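You operate a simulated robot arm through the tools that you are given. There is no shell and no other tool. Be economical: measure what you need, move in short steps, check, and stop when the job is done.

You run a simulated robot arm. Do the job below in one go: nothing can be reset, and whatever is moved stays where it is left.

TASK
Put the batch tag on the top of the forming bench away on the top of the parts cart. Then put the short weight on the small coil on the upper shelf of the tall rack. Then pull the spool gate open. The order counts.

The check looks at the end state, three seconds after you hand in, the way a careful person would. Anything else that was tipped, shoved, dropped, spilled or broken makes it a failure.

THE ROBOT
A 7-joint arm with a two-finger parallel gripper on a trunk, on a base that drives. Base frame: it is fixed to the floor where the robot stands at the start and does not move with it; the origin is under the middle of the robot, x ahead of it, y to its left, z up; the surface under the hand at the start is at about z = 0.72. Lengths are in m, angles in degrees, forces in N, time in s.
Its first joint turns from -166.0 to 166.0 degrees. Places, roughly: short weight [-3, -9.5, 1.25]; small coil [-3.25, -9.5, 1.25]; spool gate [-3.8, 0.8, 0.6]; top of the parts cart [-1.6, 1.6, 0.7]. Payload 3.43 kg.
The TCP is the grasp point between the finger pads, 0.034 m short of the fingertips. In the tool frame z runs along the fingers and y along their closing line. The gripper opens to 0.128 m. The fingers are 0.024 m wide and 0.012 m thick; the gripper's body (0.048 by 0.13 m) begins 0.096 m behind the TCP.
Orientation is that of the tool frame in the base frame, as [roll, pitch, yaw] about the fixed x, y, z axes, in that order (R = Rz(yaw) Ry(pitch) Rx(roll)). With the fingers straight down and closing along the base's y, the tool's x points along the base's -x, its y along +y and its z along -z.

THE INTERFACE
- The arm moves only by the tool move_arm. Its argument "targets" is a list of rows, each a list of 6 numbers: the shift along the tool's x, y, z in units of 200 mm (1.0 is 200 mm), then the turn, a rotation vector about the tool's x, y, z in units of 45 degrees (1.0 is 45 degrees). In form: [[x, y, z, rx, ry, rz], ...]. A call has 1 to 8 rows; each row is the pose to reach, as a shift and turn from the pose commanded when the call began, along the tool's axes at that moment. "gripper" is the opening, from 0 (shut) to 1 (fully open), set as the call begins (left out, the last holds). A call with a number of a shift or a turn outside -1 to 1 is refused whole. Rows are played at 5 a second. More than 0.05 m and 8.6 degrees between two rows, or a gripper value outside its range, and nothing of the call is played. Where a pose cannot be reached the arm comes as near as it can. A force on the tool above 40 N (or 10 N above the force at the start of the call, whichever is more), or a blocked arm, ends the call early, and 0.2 s more pass. The fingers move at their own pace (about 0.153 m/s each) and stop on an object; they squeeze with about 45 N. The grip force told is the motor's: it shows also when the fingers shut on nothing. Time passes only in rows, and 0.2 s behind the last, so rows that repeat a pose let the fingers close. It gives the time, the measured TCP pose, the force on the tool (base axes), the opening and the grip force at its end, in the units of the frame above (readings bear some noise), with the torque about the TCP (base axes, N m) and any sound that the robot's microphone picked up, and new pictures: "views" is both (left out), scene, wrist or none.
- Cameras (640 x 400 px; columns grow to the right, rows downward): "scene" is now at [0.192, 0.2011, 1.3807]; the picture's right is [-0.31, -0.95, 0.00], its down [-0.50, 0.16, -0.85] and it looks along [0.81, -0.27, -0.53] (base axes); focal length 275 px, centre (320, 200). "wrist" rides on the gripper at [0.076, -0.011, -0.16] in the tool frame; the picture's right is [0.15, 0.99, 0.00], its down [-0.88, 0.13, -0.46] and it looks along [-0.45, 0.07, 0.89] (tool axes); focal length 234 px, centre (320, 200). There is no depth. A picture from a camera that has moved, and an enlarged one, comes with that camera's place and axes in the base frame and with its lens. The place of the scene camera against the robot may be out by one fixed shift of up to 0.018 m in any direction.
- drive_base(legs): drives the robot by 1 to 6 legs, each [ahead, turn to the left] in m and degrees, along the robot's own axes; the way and the turn of a leg run together, so that a leg with both is an arc; at most 1.5 m and 180 degrees a leg. The arm and the cameras ride along, it lands a little off, and it stops where it bumps. It gives what a move gives, and a new picture of the scene camera.
- head_to(pan, tilt): turns the head with the scene camera to pan (to the left, within 120 degrees either way) and tilt (down, from -29 to 69), counted from straight ahead of the robot. It gives what a move gives, and a new picture of the scene camera.
- close_up(camera, box): a new picture of the part [left, top, right, bottom] of that camera's present view, enlarged. No time passes.
- hand_in(): hands the job in; it is judged then, once.

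Work in short steps. Places have to be worked out from the pictures, the camera data and where the tool is seen: move nearer, look again, correct. Check each grasp and each placing, and mend what went wrong. You have 165 turns and 260 pictures in all, those below and enlarged ones among them. Open the gripper and draw the arm clear of the work before you hand the job in, unless the task says otherwise; then end with one line.

The tools are called after "Request:" as name(argument=value, ...) on one line, values as JSON. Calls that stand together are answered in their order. move_arm: Moves the arm, as the interface text tells. Its arguments: {"type":"object","properties":{"targets":{"type":"array","items":{"type":"array","items":{"type":"number"}}},"gripper":{"type":"number"},"views":{"type":"string","enum":["both","scene","wrist","none"]}},"required":["targets"]} The other tools are called the same way: drive_base (legs) drives the base; head_to (pan, tilt) turns the head that bears the scene camera; close_up (camera, box) takes an enlarged picture of a part of a camera's view; hand_in () hands the job in.

At the start:

```text
time_s: 0.0
ee_pos: [0.6679, -0.0275, 0.962]
ee_rot: [180.0, -0.2, 179.9]
ft_force: [-0.5, 0.7, -0.1]
wrist_torque: [-0.02, -0.03, 0.0]
width: 0.1282
finger_force: 0.0
robot x, y, heading: [0.0007, 0.0048, 0.2]
head pan, tilt: [-18.3, 31.0]
```

scene: 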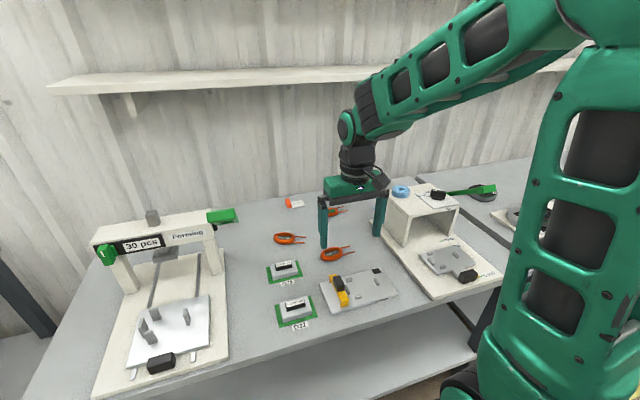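
wrist: 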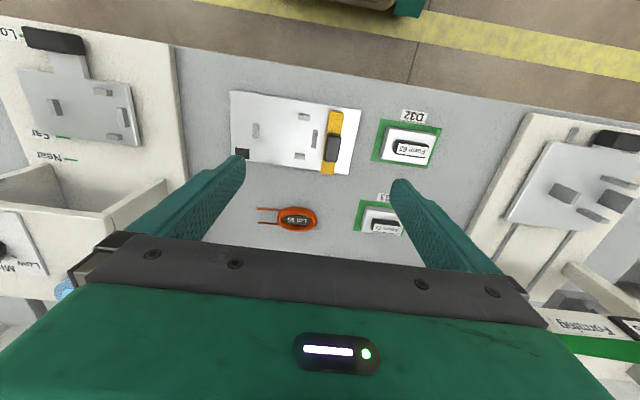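

The bench holds several orange tag-like items and other labeled parts. I'll enlarge both views to find the batch tag.

Request:
close_up(camera="scene", box=[220, 170, 420, 330])

Request:
close_up(camera="wrist", box=[200, 80, 460, 250])

Request:
close_up(camera="scene", box=[370, 160, 530, 300])

```text
2.50 times, centred on (320, 250) of scene
camera zoom: at [0.192, 0.2011, 1.3807], right [-0.31, -0.95, 0.0], down [-0.5, 0.16, -0.85], along [0.81, -0.27, -0.53], focal length 687 px, centre (320, 75)
```

zoom: 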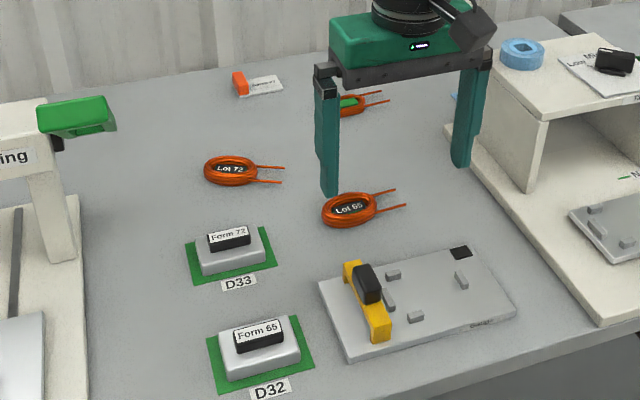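

```text
2.35 times, centred on (330, 165) of wrist
camera zoom: at [0.5925, -0.0384, 1.1219], right [-0.15, 0.99, 0.0], down [0.88, 0.13, 0.45], along [0.45, 0.07, -0.89], focal length 551 px, centre (296, 282)
```

zoom: 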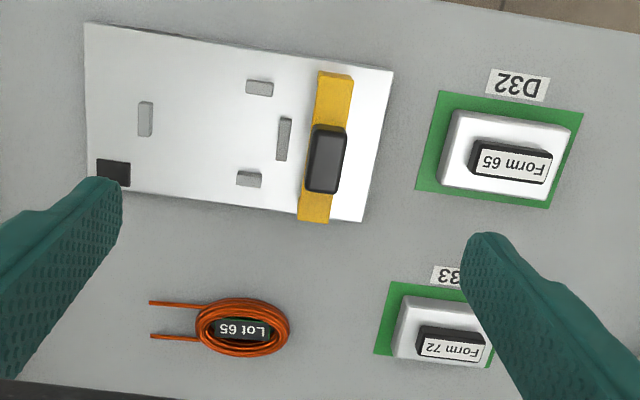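

```text
2.86 times, centred on (450, 230) of scene
camera zoom: at [0.192, 0.2011, 1.3807], right [-0.31, -0.95, 0.0], down [-0.5, 0.16, -0.85], along [0.81, -0.27, -0.53], focal length 786 px, centre (-51, 114)
```

zoom: 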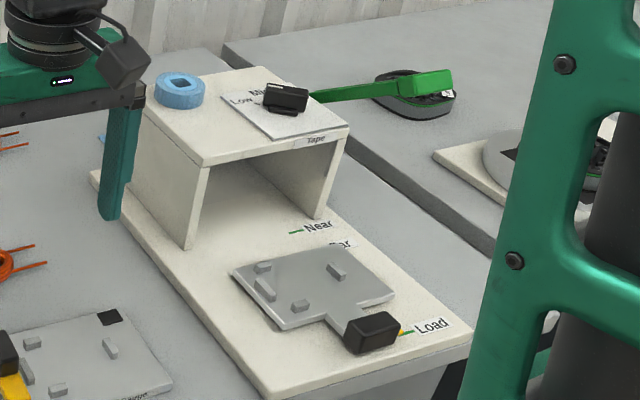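

The orange-ended white tag near (295,204) in the scene view is probably the batch tag, at about [1.20, -0.02], which is beyond reach. I'll look down to check the base clearance to the bench and zoom in on the tag.

Request:
close_up(camera="scene", box=[270, 185, 350, 235])

Request:
head_to(pan=0, tilt=65)

```text
8.00 times, centred on (310, 210) of scene
camera zoom: at [0.192, 0.2011, 1.3807], right [-0.31, -0.95, 0.0], down [-0.5, 0.16, -0.85], along [0.81, -0.27, -0.53], focal length 2200 px, centre (400, 120)
```

zoom: 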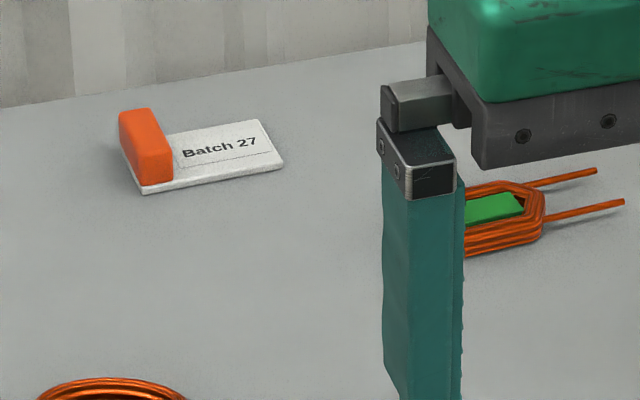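

```text
time_s: 1.0
ee_pos: [0.6563, -0.0283, 0.9704]
ee_rot: [-179.9, 0.7, -180.0]
ft_force: [0.0, 0.2, 0.3]
wrist_torque: [-0.02, 0.03, -0.02]
width: 0.1279
finger_force: 0.0
robot x, y, heading: [0.0019, 0.0044, 0.1]
head pan, tilt: [0.0, 65.0]
camera scene: at [0.1667, 0.2293, 1.335], right [0.0, -1.0, 0.0], down [-0.91, 0.0, -0.41], along [0.41, 0.0, -0.91], focal length 275 px, centre (320, 200)
```

scene: 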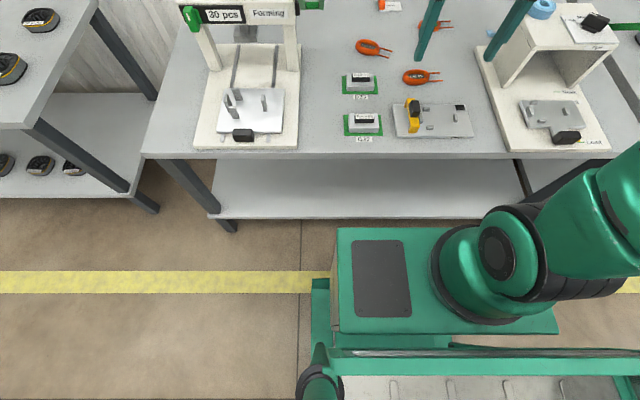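

The tag reads "Batch 27" and has an orange grip block. There seems to be room between base and bench, so I'll creep forward.

Request:
drive_base(legs=[[0.1, 0]])

```text
time_s: 2.1
ee_pos: [0.7563, -0.0263, 0.9699]
ee_rot: [-179.9, 0.5, -180.0]
ft_force: [1.5, 0.8, -0.2]
wrist_torque: [0.01, 0.0, -0.01]
width: 0.1282
finger_force: 0.0
robot x, y, heading: [0.098, 0.0011, 0.1]
head pan, tilt: [0.0, 65.0]
camera scene: at [0.266, 0.2295, 1.3349], right [0.0, -1.0, 0.0], down [-0.91, 0.0, -0.41], along [0.41, 0.0, -0.91], focal length 275 px, centre (320, 200)
```

scene: 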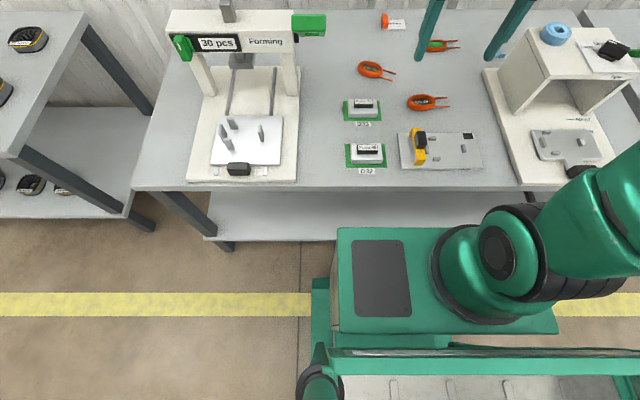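

The way is still clear and the bench edge is at x≈0.57. The tag now works out at [1.20, -0.02]. I'll go forward a bit more.

Request:
drive_base(legs=[[0.08, 0]])

```text
time_s: 3.2
ee_pos: [0.8243, -0.0281, 0.9774]
ee_rot: [180.0, 1.5, -179.9]
ft_force: [0.4, -1.0, -0.3]
wrist_torque: [0.0, -0.01, 0.0]
width: 0.1279
finger_force: 0.0
robot x, y, heading: [0.1804, 0.0043, 0.1]
head pan, tilt: [0.0, 65.0]
camera scene: at [0.3473, 0.2296, 1.3349], right [0.0, -1.0, 0.0], down [-0.91, 0.0, -0.41], along [0.41, 0.0, -0.91], focal length 275 px, centre (320, 200)
```

scene: 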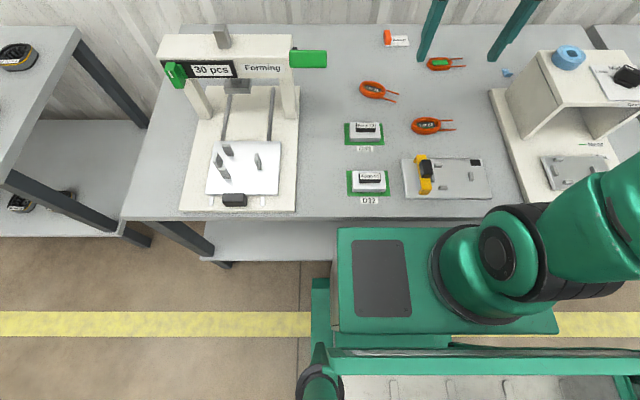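

The robot is at x=0.18 with the tag about 1.02 m from its axis. I'll extend the arm forward over the bench and look with the wrist camera.

Request:
move_arm(targets=[[-0.25, 0, 0, 0, 0, 0], [-0.5, 0, 0, 0, 0, 0], [-0.75, 0, 0, 0, 0, 0], [-1.0, 0, 0, 0, 0, 0]])

```text
time_s: 4.2
ee_pos: [1.0117, -0.0284, 0.9933]
ee_rot: [-179.9, 2.0, -179.8]
ft_force: [-0.9, 0.4, 0.1]
wrist_torque: [-0.02, -0.05, 0.01]
width: 0.1278
finger_force: 0.1
robot x, y, heading: [0.1787, 0.0068, 0.1]
head pan, tilt: [0.0, 65.0]
camera scene: at [0.3467, 0.2296, 1.335], right [0.0, -1.0, 0.0], down [-0.91, 0.0, -0.41], along [0.41, 0.0, -0.91], focal length 275 px, centre (320, 200)
camera wrist: at [0.9305, -0.039, 1.1504], right [-0.15, 0.99, -0.01], down [0.86, 0.13, 0.49], along [0.48, 0.07, -0.87], focal length 234 px, centre (320, 200)
```

scene: 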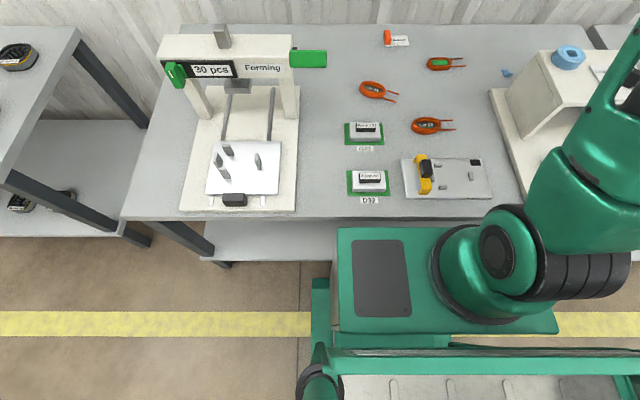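
wrist: 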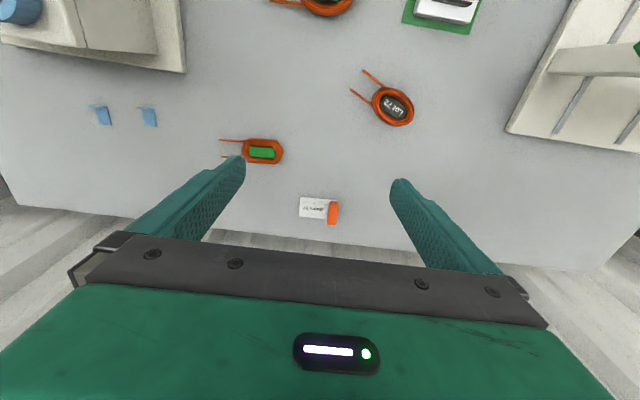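

The wrist view puts the tag's orange block near [1.187, 0.024]. I'll move above it with about 15° of outward tilt for reach.

Request:
move_arm(targets=[[-0.14, 0.04, 0.07, 0, -0.05, 0], [-0.28, 0.085, 0.15, 0, -0.1, 0], [-0.42, 0.13, 0.25, 0, -0.15, 0], [-0.56, 0.17, 0.35, 0, -0.2, 0], [-0.7, 0.21, 0.45, 0, -0.25, 0], [-0.84, 0.25, 0.55, 0, -0.29, 0], [-0.84, 0.25, 0.55, 0, -0.29, 0]], views="wrist")

```text
time_s: 5.8
ee_pos: [1.1849, 0.0248, 0.8914]
ee_rot: [-180.0, 15.2, -179.9]
ft_force: [0.1, -0.4, -0.2]
wrist_torque: [-0.01, 0.01, -0.02]
width: 0.1281
finger_force: 0.2
robot x, y, heading: [0.182, -0.0007, 0.1]
head pan, tilt: [0.0, 65.0]
camera wrist: at [1.0706, 0.0132, 1.0247], right [-0.14, 0.99, -0.04], down [0.73, 0.13, 0.67], along [0.67, 0.07, -0.74], focal length 234 px, centre (320, 200)
```

wrist: 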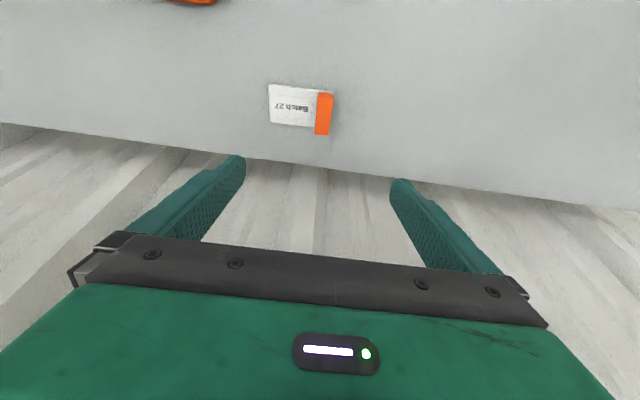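

The orange block's centre is at about [1.183, 0.025], almost under the TCP. I'll descend straight down to z≈0.765.

Request:
move_arm(targets=[[0.05, 0, 0.18, 0, 0, -0.03], [0.1, 0, 0.36, 0, 0, -0.06], [0.14, 0, 0.5, 0, 0, -0.06], [0.168, 0, 0.61, 0, 0, -0.06], [0.168, 0, 0.61, 0, 0, -0.06]], views="wrist")

```text
time_s: 7.0
ee_pos: [1.1845, 0.021, 0.7641]
ee_rot: [-179.2, 15.1, -177.1]
ft_force: [0.9, 0.5, 0.0]
wrist_torque: [-0.02, -0.02, 0.0]
width: 0.1281
finger_force: 0.1
robot x, y, heading: [0.1778, 0.0055, -0.1]
head pan, tilt: [0.0, 65.0]
camera wrist: at [1.0706, 0.007, 0.8986], right [-0.19, 0.98, -0.05], down [0.72, 0.17, 0.67], along [0.66, 0.09, -0.74], focal length 234 px, centre (320, 200)
```

wrist: 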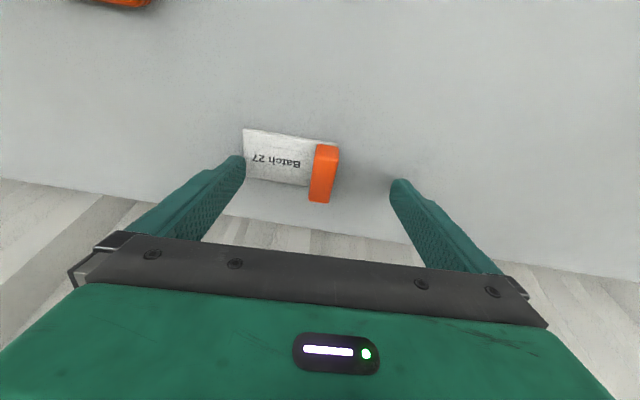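

The block lies between the fingers and is aligned, so I'll close.

Request:
move_arm(targets=[[0, 0, 0, 0, 0, 0], [0, 0, 0, 0, 0, 0], [0, 0, 0, 0, 0, 0], [0, 0, 0, 0, 0, 0]], gripper=0, views="wrist")

```text
time_s: 8.0
ee_pos: [1.1848, 0.0206, 0.7638]
ee_rot: [-179.2, 15.2, -177.2]
ft_force: [-0.1, -0.6, 0.7]
wrist_torque: [-0.01, -0.02, 0.0]
width: 0.0175
finger_force: 44.9
robot x, y, heading: [0.1786, 0.0027, 0.1]
head pan, tilt: [0.0, 65.0]
camera wrist: at [1.0706, 0.007, 0.8989], right [-0.19, 0.98, -0.05], down [0.72, 0.17, 0.67], along [0.66, 0.09, -0.74], focal length 234 px, centre (320, 200)
```

wrist: 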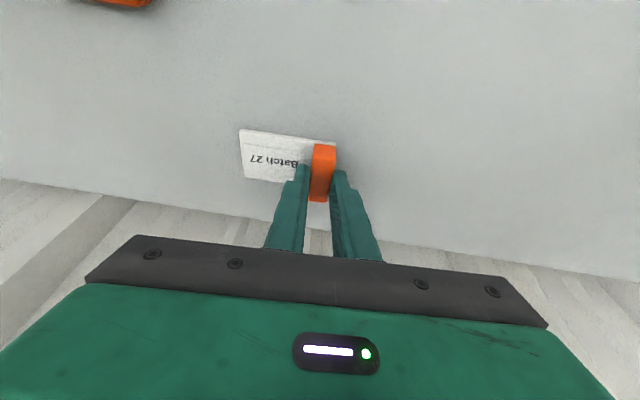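

Gripped at 17.5 mm. I'll lift straight up.

Request:
move_arm(targets=[[-0.05, 0, -0.2, 0, 0, 0], [-0.1, 0, -0.4, 0, 0, 0], [-0.16, 0, -0.6, 0, 0, 0], [-0.22, 0, -0.8, 0, 0, 0], [-0.26, 0, -0.97, 0, 0, 0]], views="wrist")

Request:
move_arm(targets=[[0.24, 0, -0.06, 0, 0.1, 0], [0.48, 0, -0.13, 0, 0.2, 0], [0.72, 0, -0.19, 0, 0.33, 0], [0.95, 0, -0.26, 0, 0.33, 0]], views="wrist")

Request:
head_to(pan=118, tilt=20)

```text
time_s: 9.4
ee_pos: [1.1569, 0.0246, 0.941]
ee_rot: [-178.9, 12.2, -177.1]
ft_force: [0.2, 0.0, -0.6]
wrist_torque: [0.03, -0.01, -0.01]
width: 0.0174
finger_force: 45.5
robot x, y, heading: [0.1771, 0.0043, 0.1]
head pan, tilt: [0.0, 65.0]
stopped in row 5: the arm was blocked; the commanded pose is now the measured one
camera wrist: at [1.0506, 0.0104, 1.0816], right [-0.19, 0.98, -0.05], down [0.76, 0.18, 0.63], along [0.63, 0.08, -0.78], focal length 234 px, centre (320, 200)
```

wrist: 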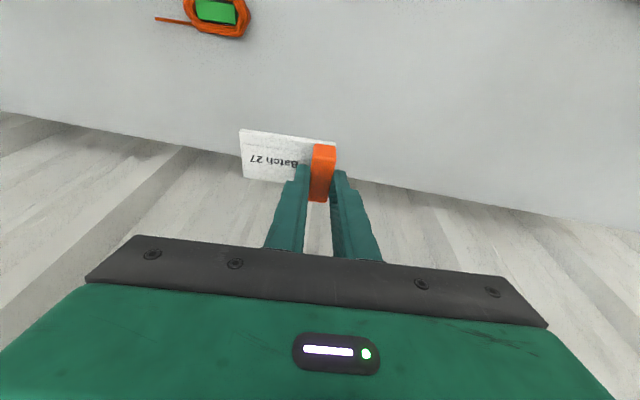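

```text
time_s: 10.4
ee_pos: [0.9619, 0.0156, 0.9601]
ee_rot: [-179.0, -1.8, -177.3]
ft_force: [0.0, -0.8, -0.6]
wrist_torque: [0.03, 0.07, -0.03]
width: 0.0176
finger_force: 45.0
robot x, y, heading: [0.1796, 0.0045, 0.2]
head pan, tilt: [0.0, 65.0]
camera wrist: at [0.892, 0.0041, 1.1229], right [-0.19, 0.98, -0.01], down [0.89, 0.18, 0.42], along [0.42, 0.07, -0.91], focal length 234 px, centre (320, 200)
```

wrist: 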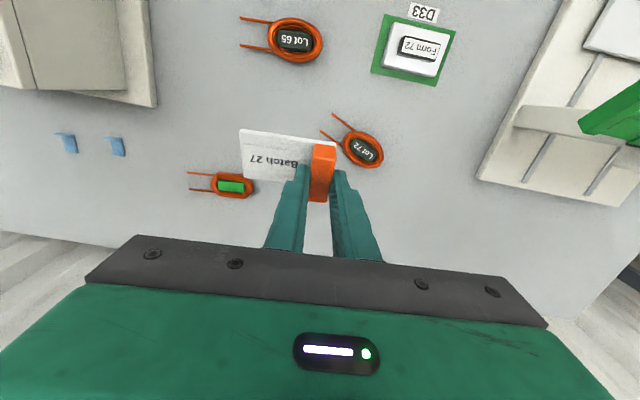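

```text
time_s: 12.4
ee_pos: [0.9615, 0.0151, 0.9617]
ee_rot: [-179.0, -1.7, -177.3]
ft_force: [0.0, -0.4, 0.0]
wrist_torque: [0.0, -0.04, -0.04]
width: 0.0173
finger_force: 44.8
robot x, y, heading: [0.1803, 0.0042, 0.2]
head pan, tilt: [118.0, 20.0]
camera scene: at [0.2433, 0.3118, 1.4], right [0.88, 0.47, -0.01], down [0.15, -0.3, -0.94], along [-0.45, 0.83, -0.34], focal length 275 px, centre (320, 200)
```

scene: 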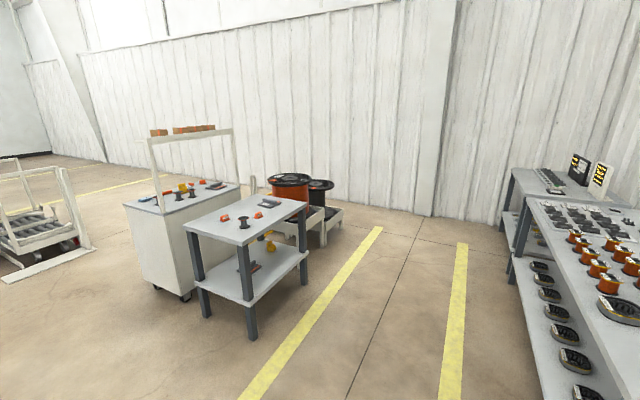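

The tag is held. I'll enlarge the carts.

Request:
close_up(camera="scene", box=[110, 110, 350, 340])

Request:
close_up(camera="scene", box=[130, 170, 250, 245])

Request:
close_up(camera="scene", box=[0, 0, 180, 300])

```text
1.74 times, centred on (230, 225) of scene
camera zoom: at [0.2433, 0.3118, 1.4], right [0.88, 0.47, -0.01], down [0.15, -0.3, -0.94], along [-0.45, 0.83, -0.34], focal length 478 px, centre (476, 156)
```

zoom: 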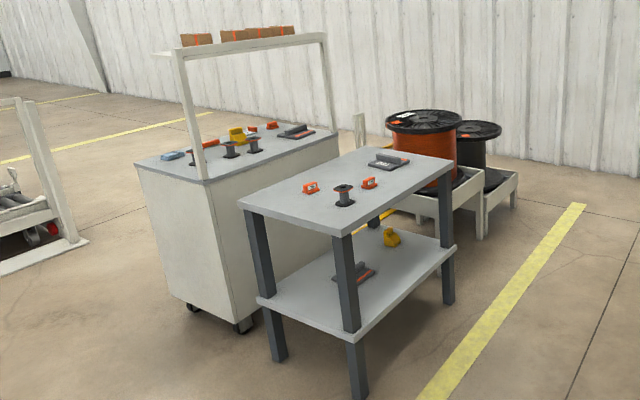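

```text
5.33 times, centred on (190, 208) of scene
camera zoom: at [0.2433, 0.3118, 1.4], right [0.88, 0.47, -0.01], down [0.15, -0.3, -0.94], along [-0.45, 0.83, -0.34], focal length 1466 px, centre (1013, 160)
```

zoom: 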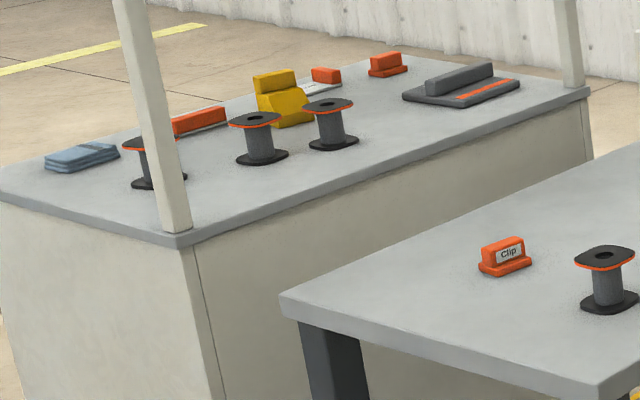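

```text
1.33 times, centred on (90, 150) of scene
camera zoom: at [0.2433, 0.3118, 1.4], right [0.88, 0.47, -0.01], down [0.15, -0.3, -0.94], along [-0.45, 0.83, -0.34], focal length 367 px, centre (627, 267)
```

zoom: 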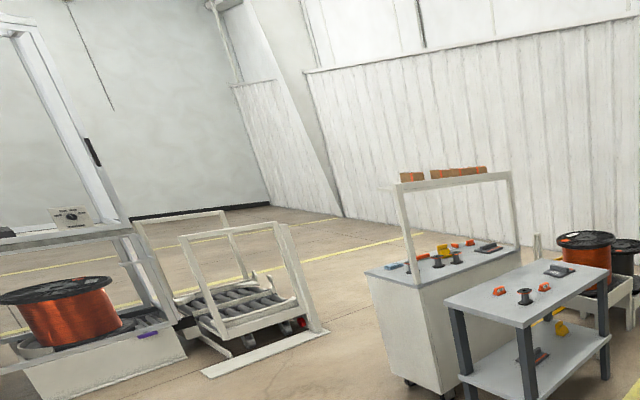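

The parts cart is the white caster cabinet, about x -1.8..-1.4 and y 1.25..1.95. I'll back away from the bench, turn around, and look ahead.

Request:
drive_base(legs=[[-0.6, 0], [0, 170]])

Request:
head_to(pan=0, tilt=15)

Request:
head_to(pan=-60, tilt=20)

```text
time_s: 23.8
ee_pos: [-1.2113, 0.1163, 0.9605]
ee_rot: [-179.0, -1.7, -6.5]
ft_force: [-0.2, 1.0, -1.2]
wrist_torque: [0.01, 0.0, 0.02]
width: 0.0177
finger_force: 44.6
robot x, y, heading: [-0.4287, 0.0485, 170.5]
head pan, tilt: [118.0, 20.0]
camera scene: at [-0.5482, -0.2603, 1.4001], right [-0.95, -0.32, -0.01], down [-0.1, 0.32, -0.94], along [0.31, -0.89, -0.34], focal length 275 px, centre (320, 200)
```

scene: 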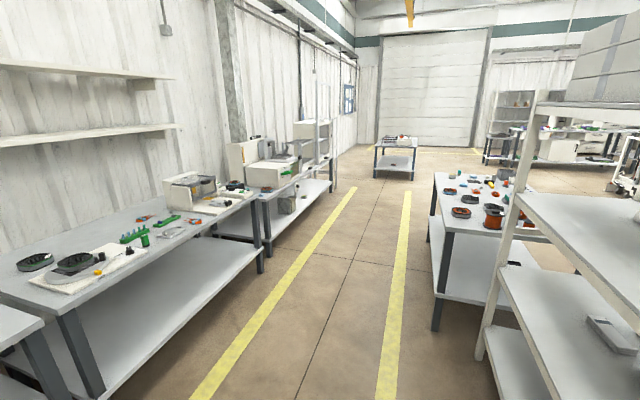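

```text
time_s: 25.8
ee_pos: [-1.198, 0.1143, 0.9706]
ee_rot: [-179.0, -1.1, -6.5]
ft_force: [0.1, -0.3, 0.9]
wrist_torque: [0.0, -0.04, 0.03]
width: 0.0174
finger_force: 45.1
robot x, y, heading: [-0.4261, 0.0501, 170.5]
head pan, tilt: [0.0, 15.0]
camera scene: at [-0.6707, -0.157, 1.4063], right [0.16, 0.99, 0.0], down [0.27, -0.04, -0.96], along [-0.95, 0.16, -0.27], focal length 275 px, centre (320, 200)
```

scene: 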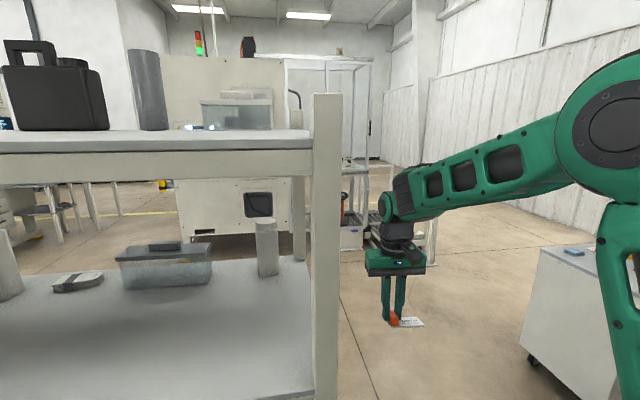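

```text
time_s: 27.1
ee_pos: [-1.1991, 0.1146, 0.9702]
ee_rot: [-179.0, -1.0, -6.5]
ft_force: [0.1, -0.7, -0.7]
wrist_torque: [0.01, 0.0, 0.0]
width: 0.0174
finger_force: 45.1
robot x, y, heading: [-0.4286, 0.0511, 170.6]
head pan, tilt: [-60.0, 20.0]
camera scene: at [-0.6113, -0.085, 1.3988], right [0.94, 0.35, 0.01], down [0.13, -0.32, -0.94], along [-0.33, 0.88, -0.35], focal length 275 px, centre (320, 200)
```

scene: 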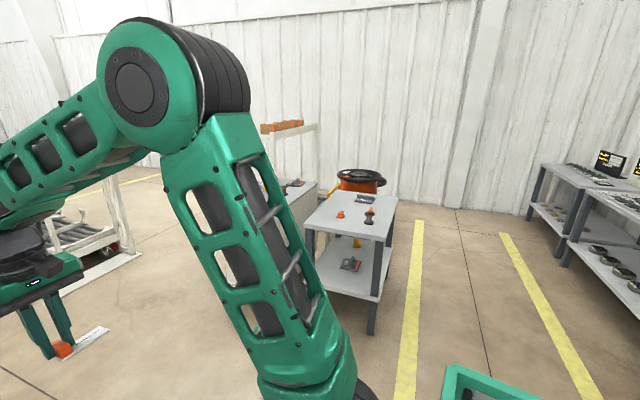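

A tall rack stands on the left, with its end near [-1.0, -0.1]. I'll turn right to heading 150 and drive to about [-1.6, 0.7] in front of the cart's near end, staying clear of the rack.

Request:
drive_base(legs=[[0, -20.6], [0.7, 0]])

```text
time_s: 32.2
ee_pos: [-1.7465, 0.7236, 0.9717]
ee_rot: [-179.0, -0.9, -26.6]
ft_force: [0.0, -1.7, -0.6]
wrist_torque: [-0.02, 0.01, -0.01]
width: 0.0178
finger_force: 45.5
robot x, y, heading: [-1.0484, 0.401, 150.4]
head pan, tilt: [-60.0, 20.0]
camera scene: at [-1.2602, 0.3344, 1.3988], right [1.0, 0.01, 0.01], down [0.01, -0.35, -0.94], along [0.0, 0.94, -0.35], focal length 275 px, centre (320, 200)
```

scene: 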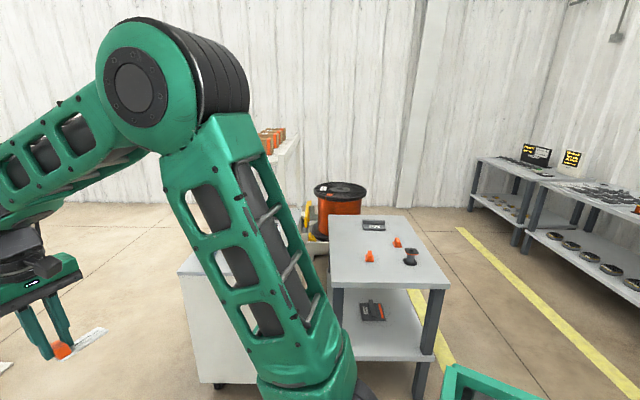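

Positions agree: the cart's near-left top corner is at about (-1.82, 1.26). I'll continue and turn to face the cart.

Request:
drive_base(legs=[[0.66, 0], [0, -60]])

Request:
head_to(pan=-10, tilt=45)

```text
time_s: 38.9
ee_pos: [-1.6724, 1.4854, 0.9795]
ee_rot: [-178.9, -0.2, -87.3]
ft_force: [0.2, -0.6, 0.2]
wrist_torque: [-0.01, 0.03, 0.02]
width: 0.0174
finger_force: 45.1
robot x, y, heading: [-1.6339, 0.7261, 89.3]
head pan, tilt: [-60.0, 20.0]
camera scene: at [-1.7879, 0.8762, 1.3988], right [0.5, -0.87, 0.01], down [-0.3, -0.18, -0.94], along [0.82, 0.46, -0.35], focal length 275 px, centre (320, 200)
```

scene: 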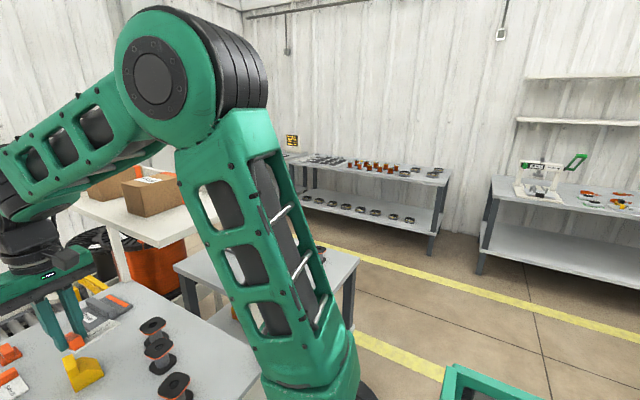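

```text
time_s: 40.1
ee_pos: [-1.6732, 1.4735, 0.9905]
ee_rot: [-178.8, 0.4, -87.4]
ft_force: [-0.1, -0.4, -1.3]
wrist_torque: [0.04, 0.01, 0.01]
width: 0.0173
finger_force: 45.0
robot x, y, heading: [-1.6341, 0.7307, 89.6]
head pan, tilt: [-10.0, 45.0]
camera scene: at [-1.8541, 0.9098, 1.3597], right [0.98, -0.18, 0.0], down [-0.13, -0.7, -0.7], along [0.13, 0.69, -0.72], focal length 275 px, centre (320, 200)
```

scene: 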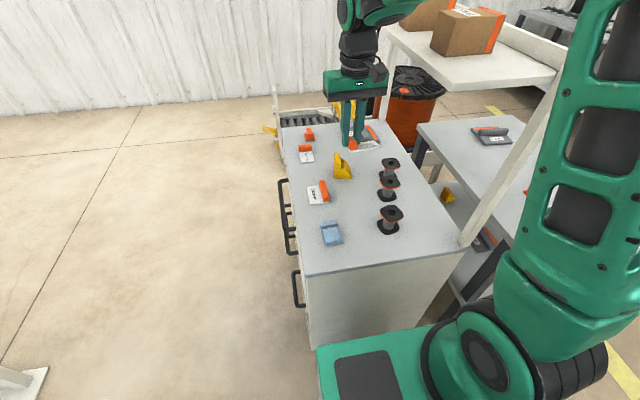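

I have a clear view of the cart top. There's a free patch around (-1.63, 1.45) between the blue pad, the existing tags, the yellow item and the spools. I'll restore the 15° pick tilt and hover over it to check.

Request:
move_arm(targets=[[0.06, -0.03, 0.1, 0, -0.11, 0], [0.12, -0.06, 0.25, 0, -0.22, 0], [0.175, -0.083, 0.4, 0, -0.33, 0], [0.175, -0.083, 0.4, 0, -0.33, 0]])

```text
time_s: 41.1
ee_pos: [-1.6533, 1.4403, 0.9078]
ee_rot: [-178.8, 15.3, -87.1]
ft_force: [-0.5, -0.3, 0.2]
wrist_torque: [0.0, 0.02, 0.0]
width: 0.0175
finger_force: 45.0
robot x, y, heading: [-1.6321, 0.7283, 89.9]
head pan, tilt: [-10.0, 45.0]
camera scene: at [-1.8542, 0.9097, 1.3597], right [0.98, -0.18, 0.0], down [-0.13, -0.71, -0.7], along [0.13, 0.69, -0.72], focal length 275 px, centre (320, 200)
camera wrist: at [-1.6383, 1.3255, 1.0427], right [-0.98, -0.19, -0.06], down [-0.18, 0.72, 0.67], along [-0.08, 0.67, -0.74], focal length 234 px, centre (320, 200)
```

scene: 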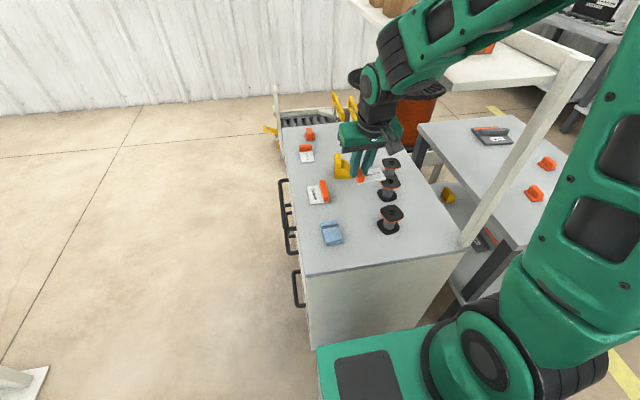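
wrist: 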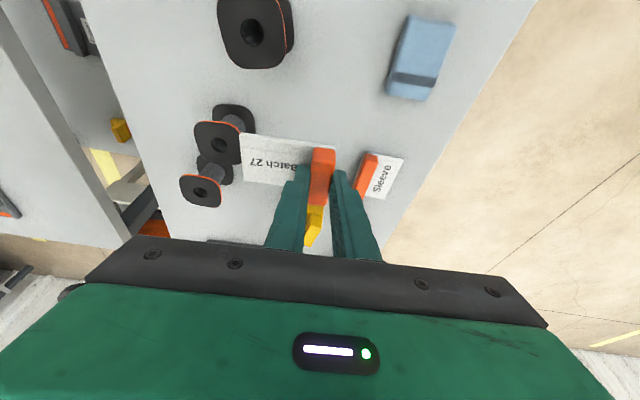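

The patch is clear around (-1.66, 1.445), with spools at x≥-1.56, the Sleeve tag at x≤-1.71 and the pad at y≤1.40. I'll descend partway.

Request:
move_arm(targets=[[0.04, 0.045, 0.18, 0, 0, 0], [0.075, 0.045, 0.37, 0, 0, 0], [0.075, 0.045, 0.37, 0, 0, 0]])

Request:
close_up(camera="scene", box=[290, 120, 430, 250])

```text
time_s: 41.9
ee_pos: [-1.6597, 1.4436, 0.8353]
ee_rot: [-178.8, 15.3, -87.1]
ft_force: [0.3, 0.8, -0.3]
wrist_torque: [-0.01, 0.02, 0.0]
width: 0.0177
finger_force: 45.0
robot x, y, heading: [-1.6328, 0.7269, 89.6]
head pan, tilt: [-10.0, 45.0]
camera scene: at [-1.8542, 0.9096, 1.3597], right [0.98, -0.18, 0.0], down [-0.13, -0.71, -0.7], along [0.13, 0.69, -0.72], focal length 275 px, centre (320, 200)
camera wrist: at [-1.6454, 1.3302, 0.9693], right [-0.98, -0.19, -0.06], down [-0.18, 0.72, 0.67], along [-0.08, 0.67, -0.74], focal length 234 px, centre (320, 200)
```

scene: 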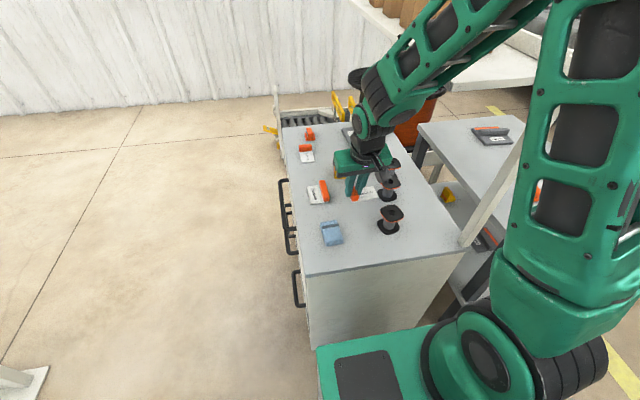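
wrist: 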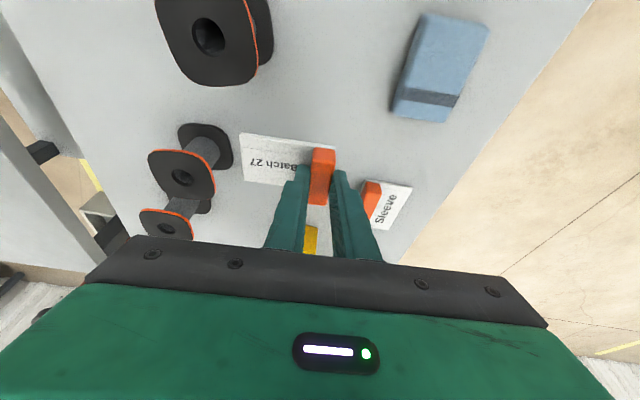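

```text
3.08 times, centred on (360, 185) of scene
camera zoom: at [-1.8542, 0.9096, 1.3597], right [0.98, -0.18, 0.0], down [-0.13, -0.71, -0.7], along [0.13, 0.69, -0.72], focal length 846 px, centre (197, 246)
```

zoom: 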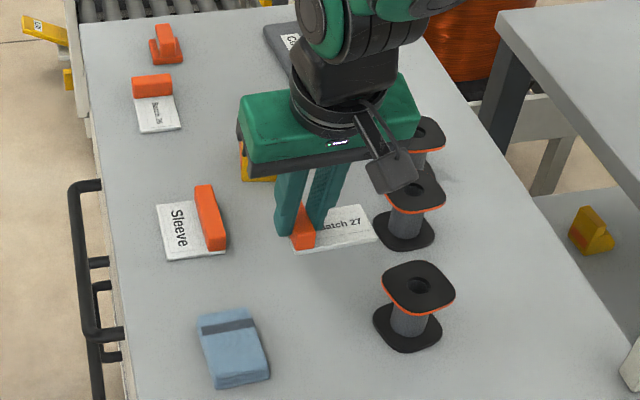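

Clearances look good, so I'll lower slowly and watch for contact.

Request:
move_arm(targets=[[0.02, 0, 0.072, 0, 0, 0], [0.033, 0, 0.12, 0, 0, 0], [0.04, 0, 0.145, 0, 0, 0], [0.046, 0, 0.169, 0, 0, 0], [0.053, 0, 0.193, 0, 0, 0]], views="wrist")

Request:
close_up(camera="scene", box=[290, 120, 430, 250])

```text
time_s: 43.1
ee_pos: [-1.6597, 1.4445, 0.7935]
ee_rot: [-178.9, 15.3, -87.2]
ft_force: [0.4, -0.3, -0.6]
wrist_torque: [0.02, 0.01, 0.01]
width: 0.0173
finger_force: 44.7
robot x, y, heading: [-1.6338, 0.732, 89.7]
head pan, tilt: [-10.0, 45.0]
camera wrist: at [-1.645, 1.3304, 0.9284], right [-0.98, -0.19, -0.06], down [-0.18, 0.72, 0.67], along [-0.08, 0.67, -0.74], focal length 234 px, centre (320, 200)
```

wrist: 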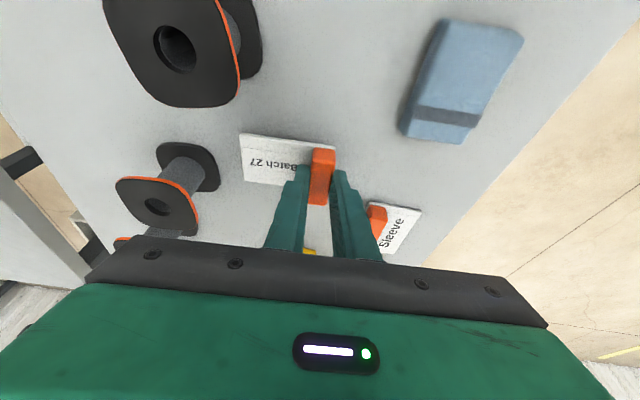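

```text
3.08 times, centred on (360, 185) of scene
camera zoom: at [-1.8542, 0.9096, 1.3597], right [0.98, -0.18, 0.0], down [-0.13, -0.71, -0.7], along [0.13, 0.69, -0.72], focal length 846 px, centre (197, 246)
```

zoom: 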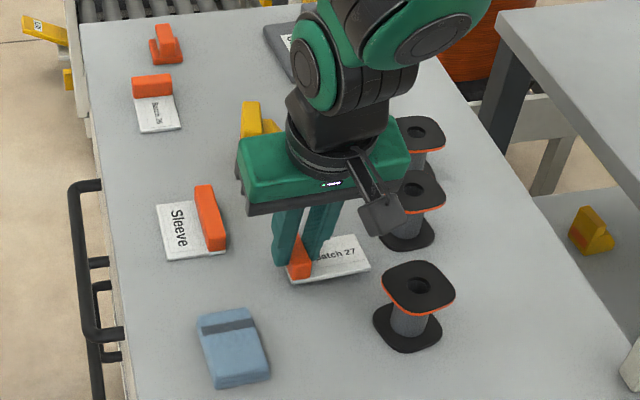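

Not in contact yet. I'll continue down in small steps.

Request:
move_arm(targets=[[0.007, 0, 0.024, 0, 0, 0], [0.013, 0, 0.048, 0, 0, 0], [0.02, 0, 0.072, 0, 0, 0], [0.023, 0, 0.084, 0, 0, 0], [0.026, 0, 0.096, 0, 0, 0], [0.03, 0, 0.108, 0, 0, 0]], views="wrist")

Request:
close_up(camera="scene", box=[320, 170, 430, 250])

```text
time_s: 43.9
ee_pos: [-1.6605, 1.437, 0.7909]
ee_rot: [-178.8, 16.2, -87.2]
ft_force: [-0.3, 1.5, -1.9]
wrist_torque: [-0.1, 0.01, 0.02]
width: 0.0174
finger_force: 45.5
robot x, y, heading: [-1.6292, 0.7306, 89.7]
head pan, tilt: [-10.0, 45.0]
stopped in row 4: the force on the tool passed its limit at 47 N (the readings are from after the stop); the commanded pose is now the measured one
camera wrist: at [-1.6447, 1.32, 0.923], right [-0.98, -0.19, -0.06], down [-0.18, 0.71, 0.68], along [-0.08, 0.68, -0.73], focal length 234 px, centre (320, 200)
```

wrist: 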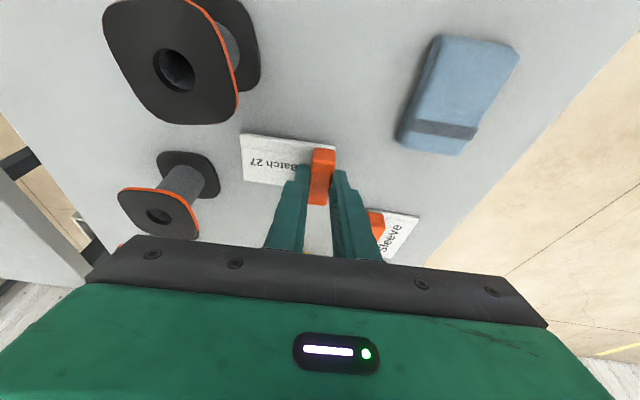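

```text
5.00 times, centred on (375, 210) of scene
camera zoom: at [-1.8543, 0.9107, 1.3595], right [0.98, -0.18, 0.0], down [-0.13, -0.71, -0.7], along [0.13, 0.69, -0.72], focal length 1375 px, centre (45, 150)
```

zoom: 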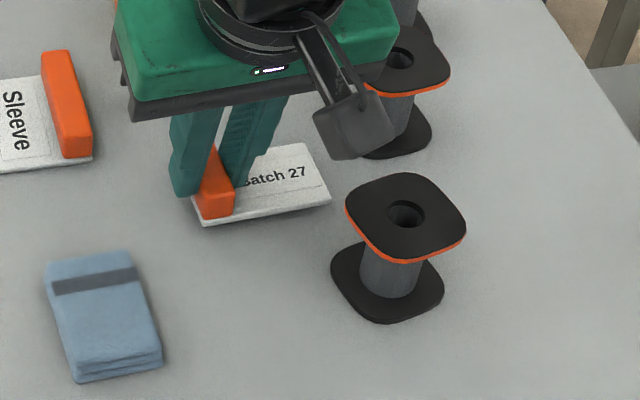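

Contact at TCP z≈0.788, so the tag is on the cart top. I'll settle 2 mm lower and open partway.

Request:
move_arm(targets=[[0.002, 0, 0.012, 0, 0.02, 0], [0.002, 0, 0.012, 0, 0.02, 0]], views="none")

Request:
move_arm(targets=[[0, 0, 0, 0, 0, 0], [0, 0, 0, 0, 0, 0], [0, 0, 0, 0, 0, 0]], gripper=0.4, views="wrist")

```text
time_s: 44.5
ee_pos: [-1.659, 1.4368, 0.7886]
ee_rot: [-178.8, 15.3, -87.1]
ft_force: [-0.3, -0.4, -0.7]
wrist_torque: [0.01, 0.01, 0.02]
width: 0.0176
finger_force: 44.3
robot x, y, heading: [-1.6317, 0.73, 89.5]
head pan, tilt: [-10.0, 45.0]
```

```text
time_s: 45.3
ee_pos: [-1.6593, 1.4372, 0.7883]
ee_rot: [-178.7, 15.3, -87.1]
ft_force: [0.8, 0.1, 0.3]
wrist_torque: [0.02, -0.06, 0.02]
width: 0.0509
finger_force: 0.1
robot x, y, heading: [-1.6348, 0.7271, 89.8]
head pan, tilt: [-10.0, 45.0]
camera wrist: at [-1.6447, 1.3222, 0.9224], right [-0.98, -0.19, -0.06], down [-0.18, 0.72, 0.67], along [-0.08, 0.67, -0.74], focal length 234 px, centre (320, 200)
```

wrist: 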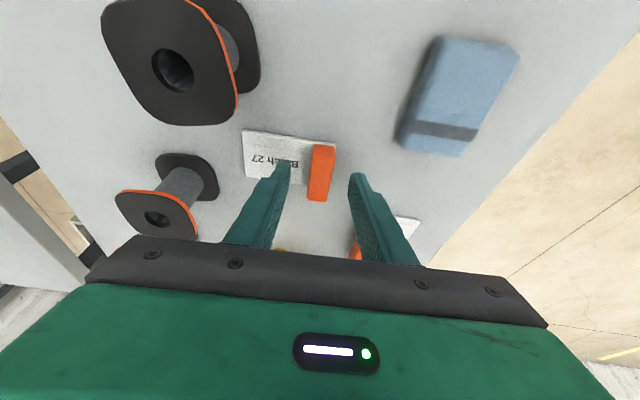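

The tag stands free. I'll lift straight up, bringing the tool back to vertical.

Request:
move_arm(targets=[[-0.05, 0, -0.18, 0, 0, 0], [-0.11, 0, -0.4, 0, 0, 0], [-0.16, 0, -0.6, 0, 0.1, 0], [-0.21, 0, -0.8, 0, 0.2, 0], [-0.26, 0, -0.96, 0, 0.33, 0]])

Request:
close_up(camera="scene", box=[290, 120, 430, 250])

```text
time_s: 46.5
ee_pos: [-1.6623, 1.4366, 0.9865]
ee_rot: [-178.9, 0.4, -87.4]
ft_force: [0.1, 0.4, 0.4]
wrist_torque: [0.0, 0.0, 0.02]
width: 0.0513
finger_force: 0.1
robot x, y, heading: [-1.6368, 0.7275, 89.7]
head pan, tilt: [-10.0, 45.0]
camera scene: at [-1.8542, 0.9095, 1.3597], right [0.98, -0.18, 0.0], down [-0.13, -0.71, -0.7], along [0.13, 0.69, -0.72], focal length 275 px, centre (320, 200)
camera wrist: at [-1.6492, 1.3616, 1.1466], right [-0.98, -0.19, -0.02], down [-0.18, 0.87, 0.46], along [-0.07, 0.45, -0.89], focal length 234 px, centre (320, 200)
```

scene: 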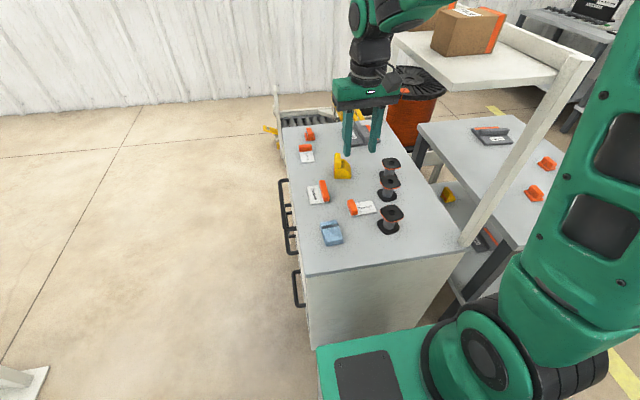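
wrist: 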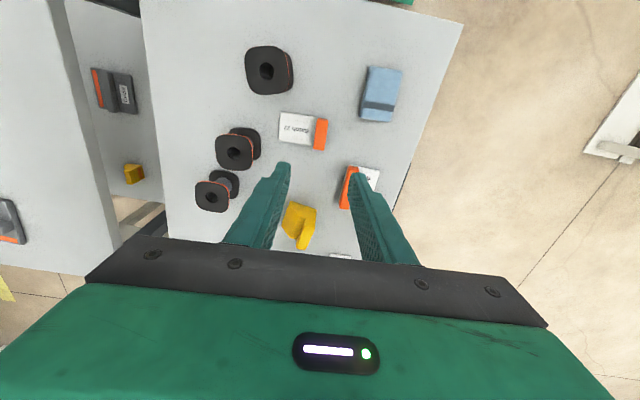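

```text
3.08 times, centred on (360, 185) of scene
camera zoom: at [-1.8542, 0.9095, 1.3597], right [0.98, -0.18, 0.0], down [-0.13, -0.71, -0.7], along [0.13, 0.69, -0.72], focal length 846 px, centre (197, 246)
```

zoom: 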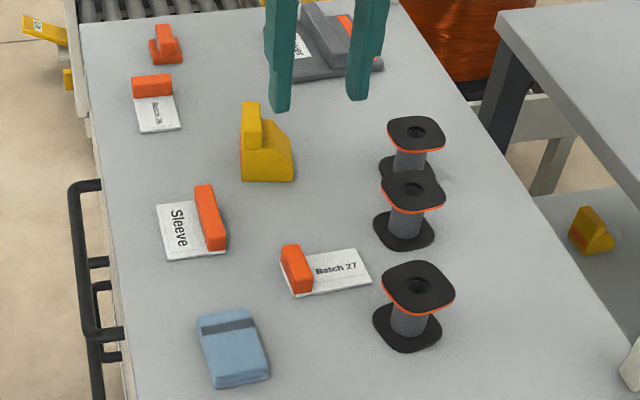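

The batch tag sits cleanly on the cart top. Next is the tall rack far to the -y side. I'll retract the arm a bit, back out the way I came, and turn right until I face down the aisle.

Request:
move_arm(targets=[[0.2, 0, 0, 0, 0, 0], [0.4, 0, 0, 0, 0, 0], [0.5, 0, 0, 0, 0, 0]], gripper=0.3, views="none")

Request:
drive_base(legs=[[0, 60], [-1.45, 0]])

Request:
drive_base(legs=[[0, -120], [0, -120]])

Request:
head_to(pan=0, tilt=20)

```text
time_s: 47.3
ee_pos: [-1.6591, 1.3369, 0.9871]
ee_rot: [-178.8, 0.4, -87.5]
ft_force: [0.6, 0.8, -1.1]
wrist_torque: [-0.01, 0.02, -0.01]
width: 0.0384
finger_force: 0.1
robot x, y, heading: [-1.6317, 0.7316, 89.6]
head pan, tilt: [-10.0, 45.0]
```

```text
time_s: 57.5
ee_pos: [-0.9299, 0.2661, 0.986]
ee_rot: [-178.7, 0.5, -26.0]
ft_force: [-0.4, 0.5, -0.6]
wrist_torque: [0.05, 0.0, 0.0]
width: 0.0383
finger_force: 0.1
robot x, y, heading: [-0.3851, 0.0011, 151.3]
head pan, tilt: [-10.0, 45.0]
camera scene: at [-0.6572, -0.1114, 1.3597], right [0.63, 0.78, 0.0], down [0.56, -0.45, -0.7], along [-0.54, 0.44, -0.72], focal length 275 px, centre (320, 200)
```

scene: 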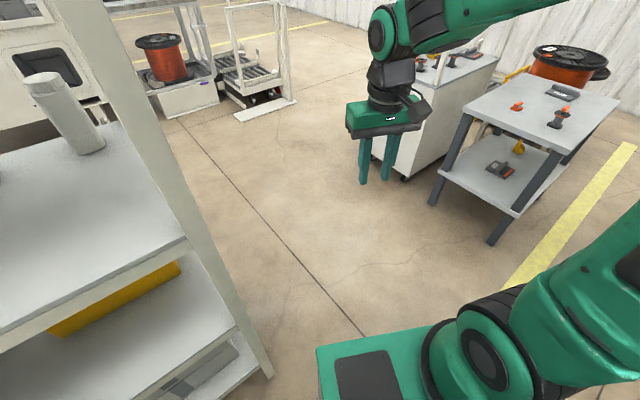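

```text
time_s: 69.2
ee_pos: [-0.3334, -0.5724, 1.0078]
ee_rot: [-178.7, 2.8, 95.0]
ft_force: [0.9, 0.1, -0.5]
wrist_torque: [0.01, 0.08, -0.03]
width: 0.0382
finger_force: 0.1
robot x, y, heading: [-0.3326, -0.0026, -87.7]
head pan, tilt: [-10.0, 45.0]
stopped in leg 2: the robot was blocked; the commanded pose is now the measured one
camera scene: at [-0.1073, -0.1904, 1.3596], right [-0.99, 0.14, 0.0], down [0.1, 0.71, -0.7], along [-0.1, -0.69, -0.72], focal length 275 px, centre (320, 200)
```

scene: 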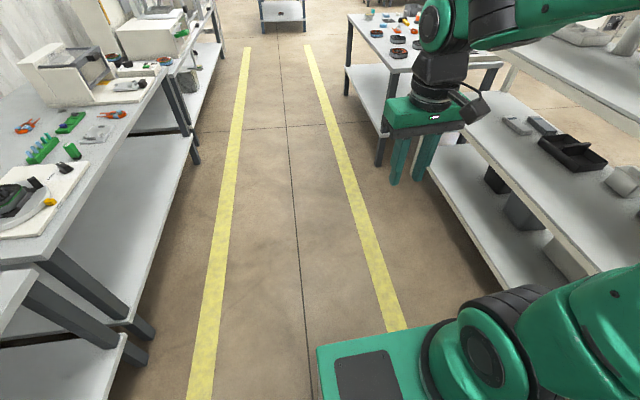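

```text
time_s: 70.1
ee_pos: [-0.3342, -0.573, 1.008]
ee_rot: [-178.7, 2.8, 95.1]
ft_force: [0.8, 0.1, 0.7]
wrist_torque: [-0.01, -0.01, 0.04]
width: 0.0385
finger_force: 0.1
robot x, y, heading: [-0.3365, 0.001, -87.8]
head pan, tilt: [0.0, 20.0]
camera scene: at [-0.0928, -0.2036, 1.3981], right [-1.0, -0.04, 0.0], down [-0.01, 0.36, -0.93], along [0.04, -0.93, -0.36], focal length 275 px, centre (320, 200)
```

scene: 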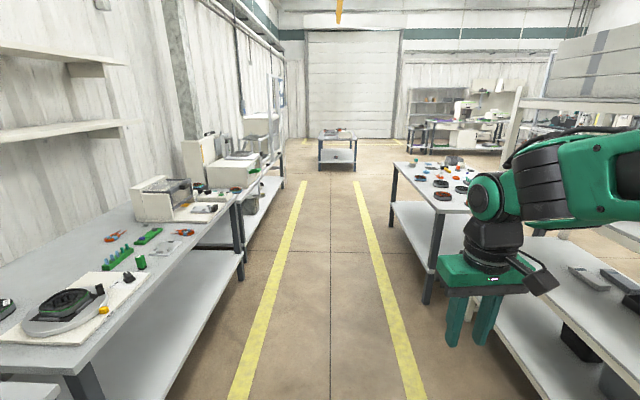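

The aisle is clear to about y=-5.4, where a small table stands in the middle. The rack is visible far right of it. I'll drive 3 m, drifting slightly left to stay centred.

Request:
drive_base(legs=[[0, 2.5], [1.5, 0], [1.5, 0]])

Request:
head_to(pan=-35, tilt=15)

```text
time_s: 85.0
ee_pos: [-0.0608, -3.5238, 1.007]
ee_rot: [-178.8, 2.7, 97.8]
ft_force: [0.0, 0.8, -0.1]
wrist_torque: [0.0, -0.04, 0.02]
width: 0.0384
finger_force: 0.1
robot x, y, heading: [-0.0873, -2.9546, -85.1]
head pan, tilt: [0.0, 20.0]
camera scene: at [0.1614, -3.1432, 1.3982], right [-1.0, -0.09, 0.0], down [-0.03, 0.35, -0.93], along [0.08, -0.93, -0.35], focal length 275 px, centre (320, 200)
```

scene: 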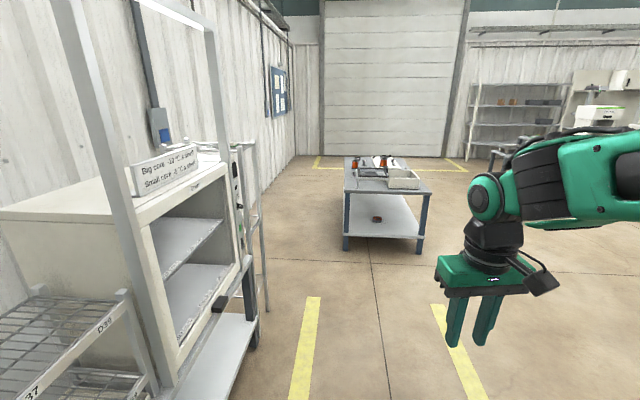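

```text
time_s: 86.0
ee_pos: [-0.0619, -3.5113, 1.0164]
ee_rot: [-178.8, 3.4, 97.8]
ft_force: [0.4, -0.1, 0.1]
wrist_torque: [-0.02, -0.01, 0.01]
width: 0.0387
finger_force: 0.0
robot x, y, heading: [-0.0879, -2.9545, -85.1]
head pan, tilt: [-35.0, 15.0]
camera scene: at [0.1066, -3.1314, 1.4065], right [-0.87, 0.5, 0.01], down [0.13, 0.24, -0.96], along [-0.48, -0.83, -0.27], focal length 275 px, centre (320, 200)
```

scene: 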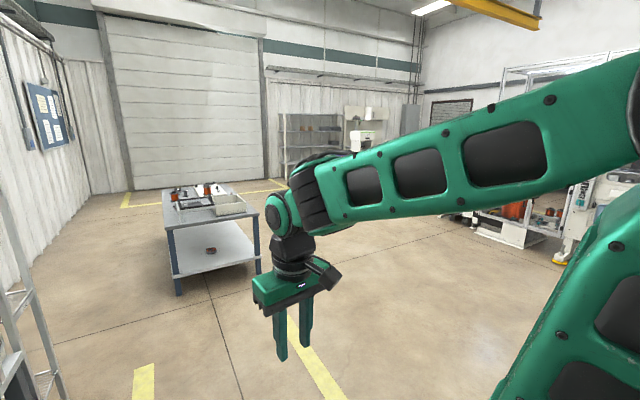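

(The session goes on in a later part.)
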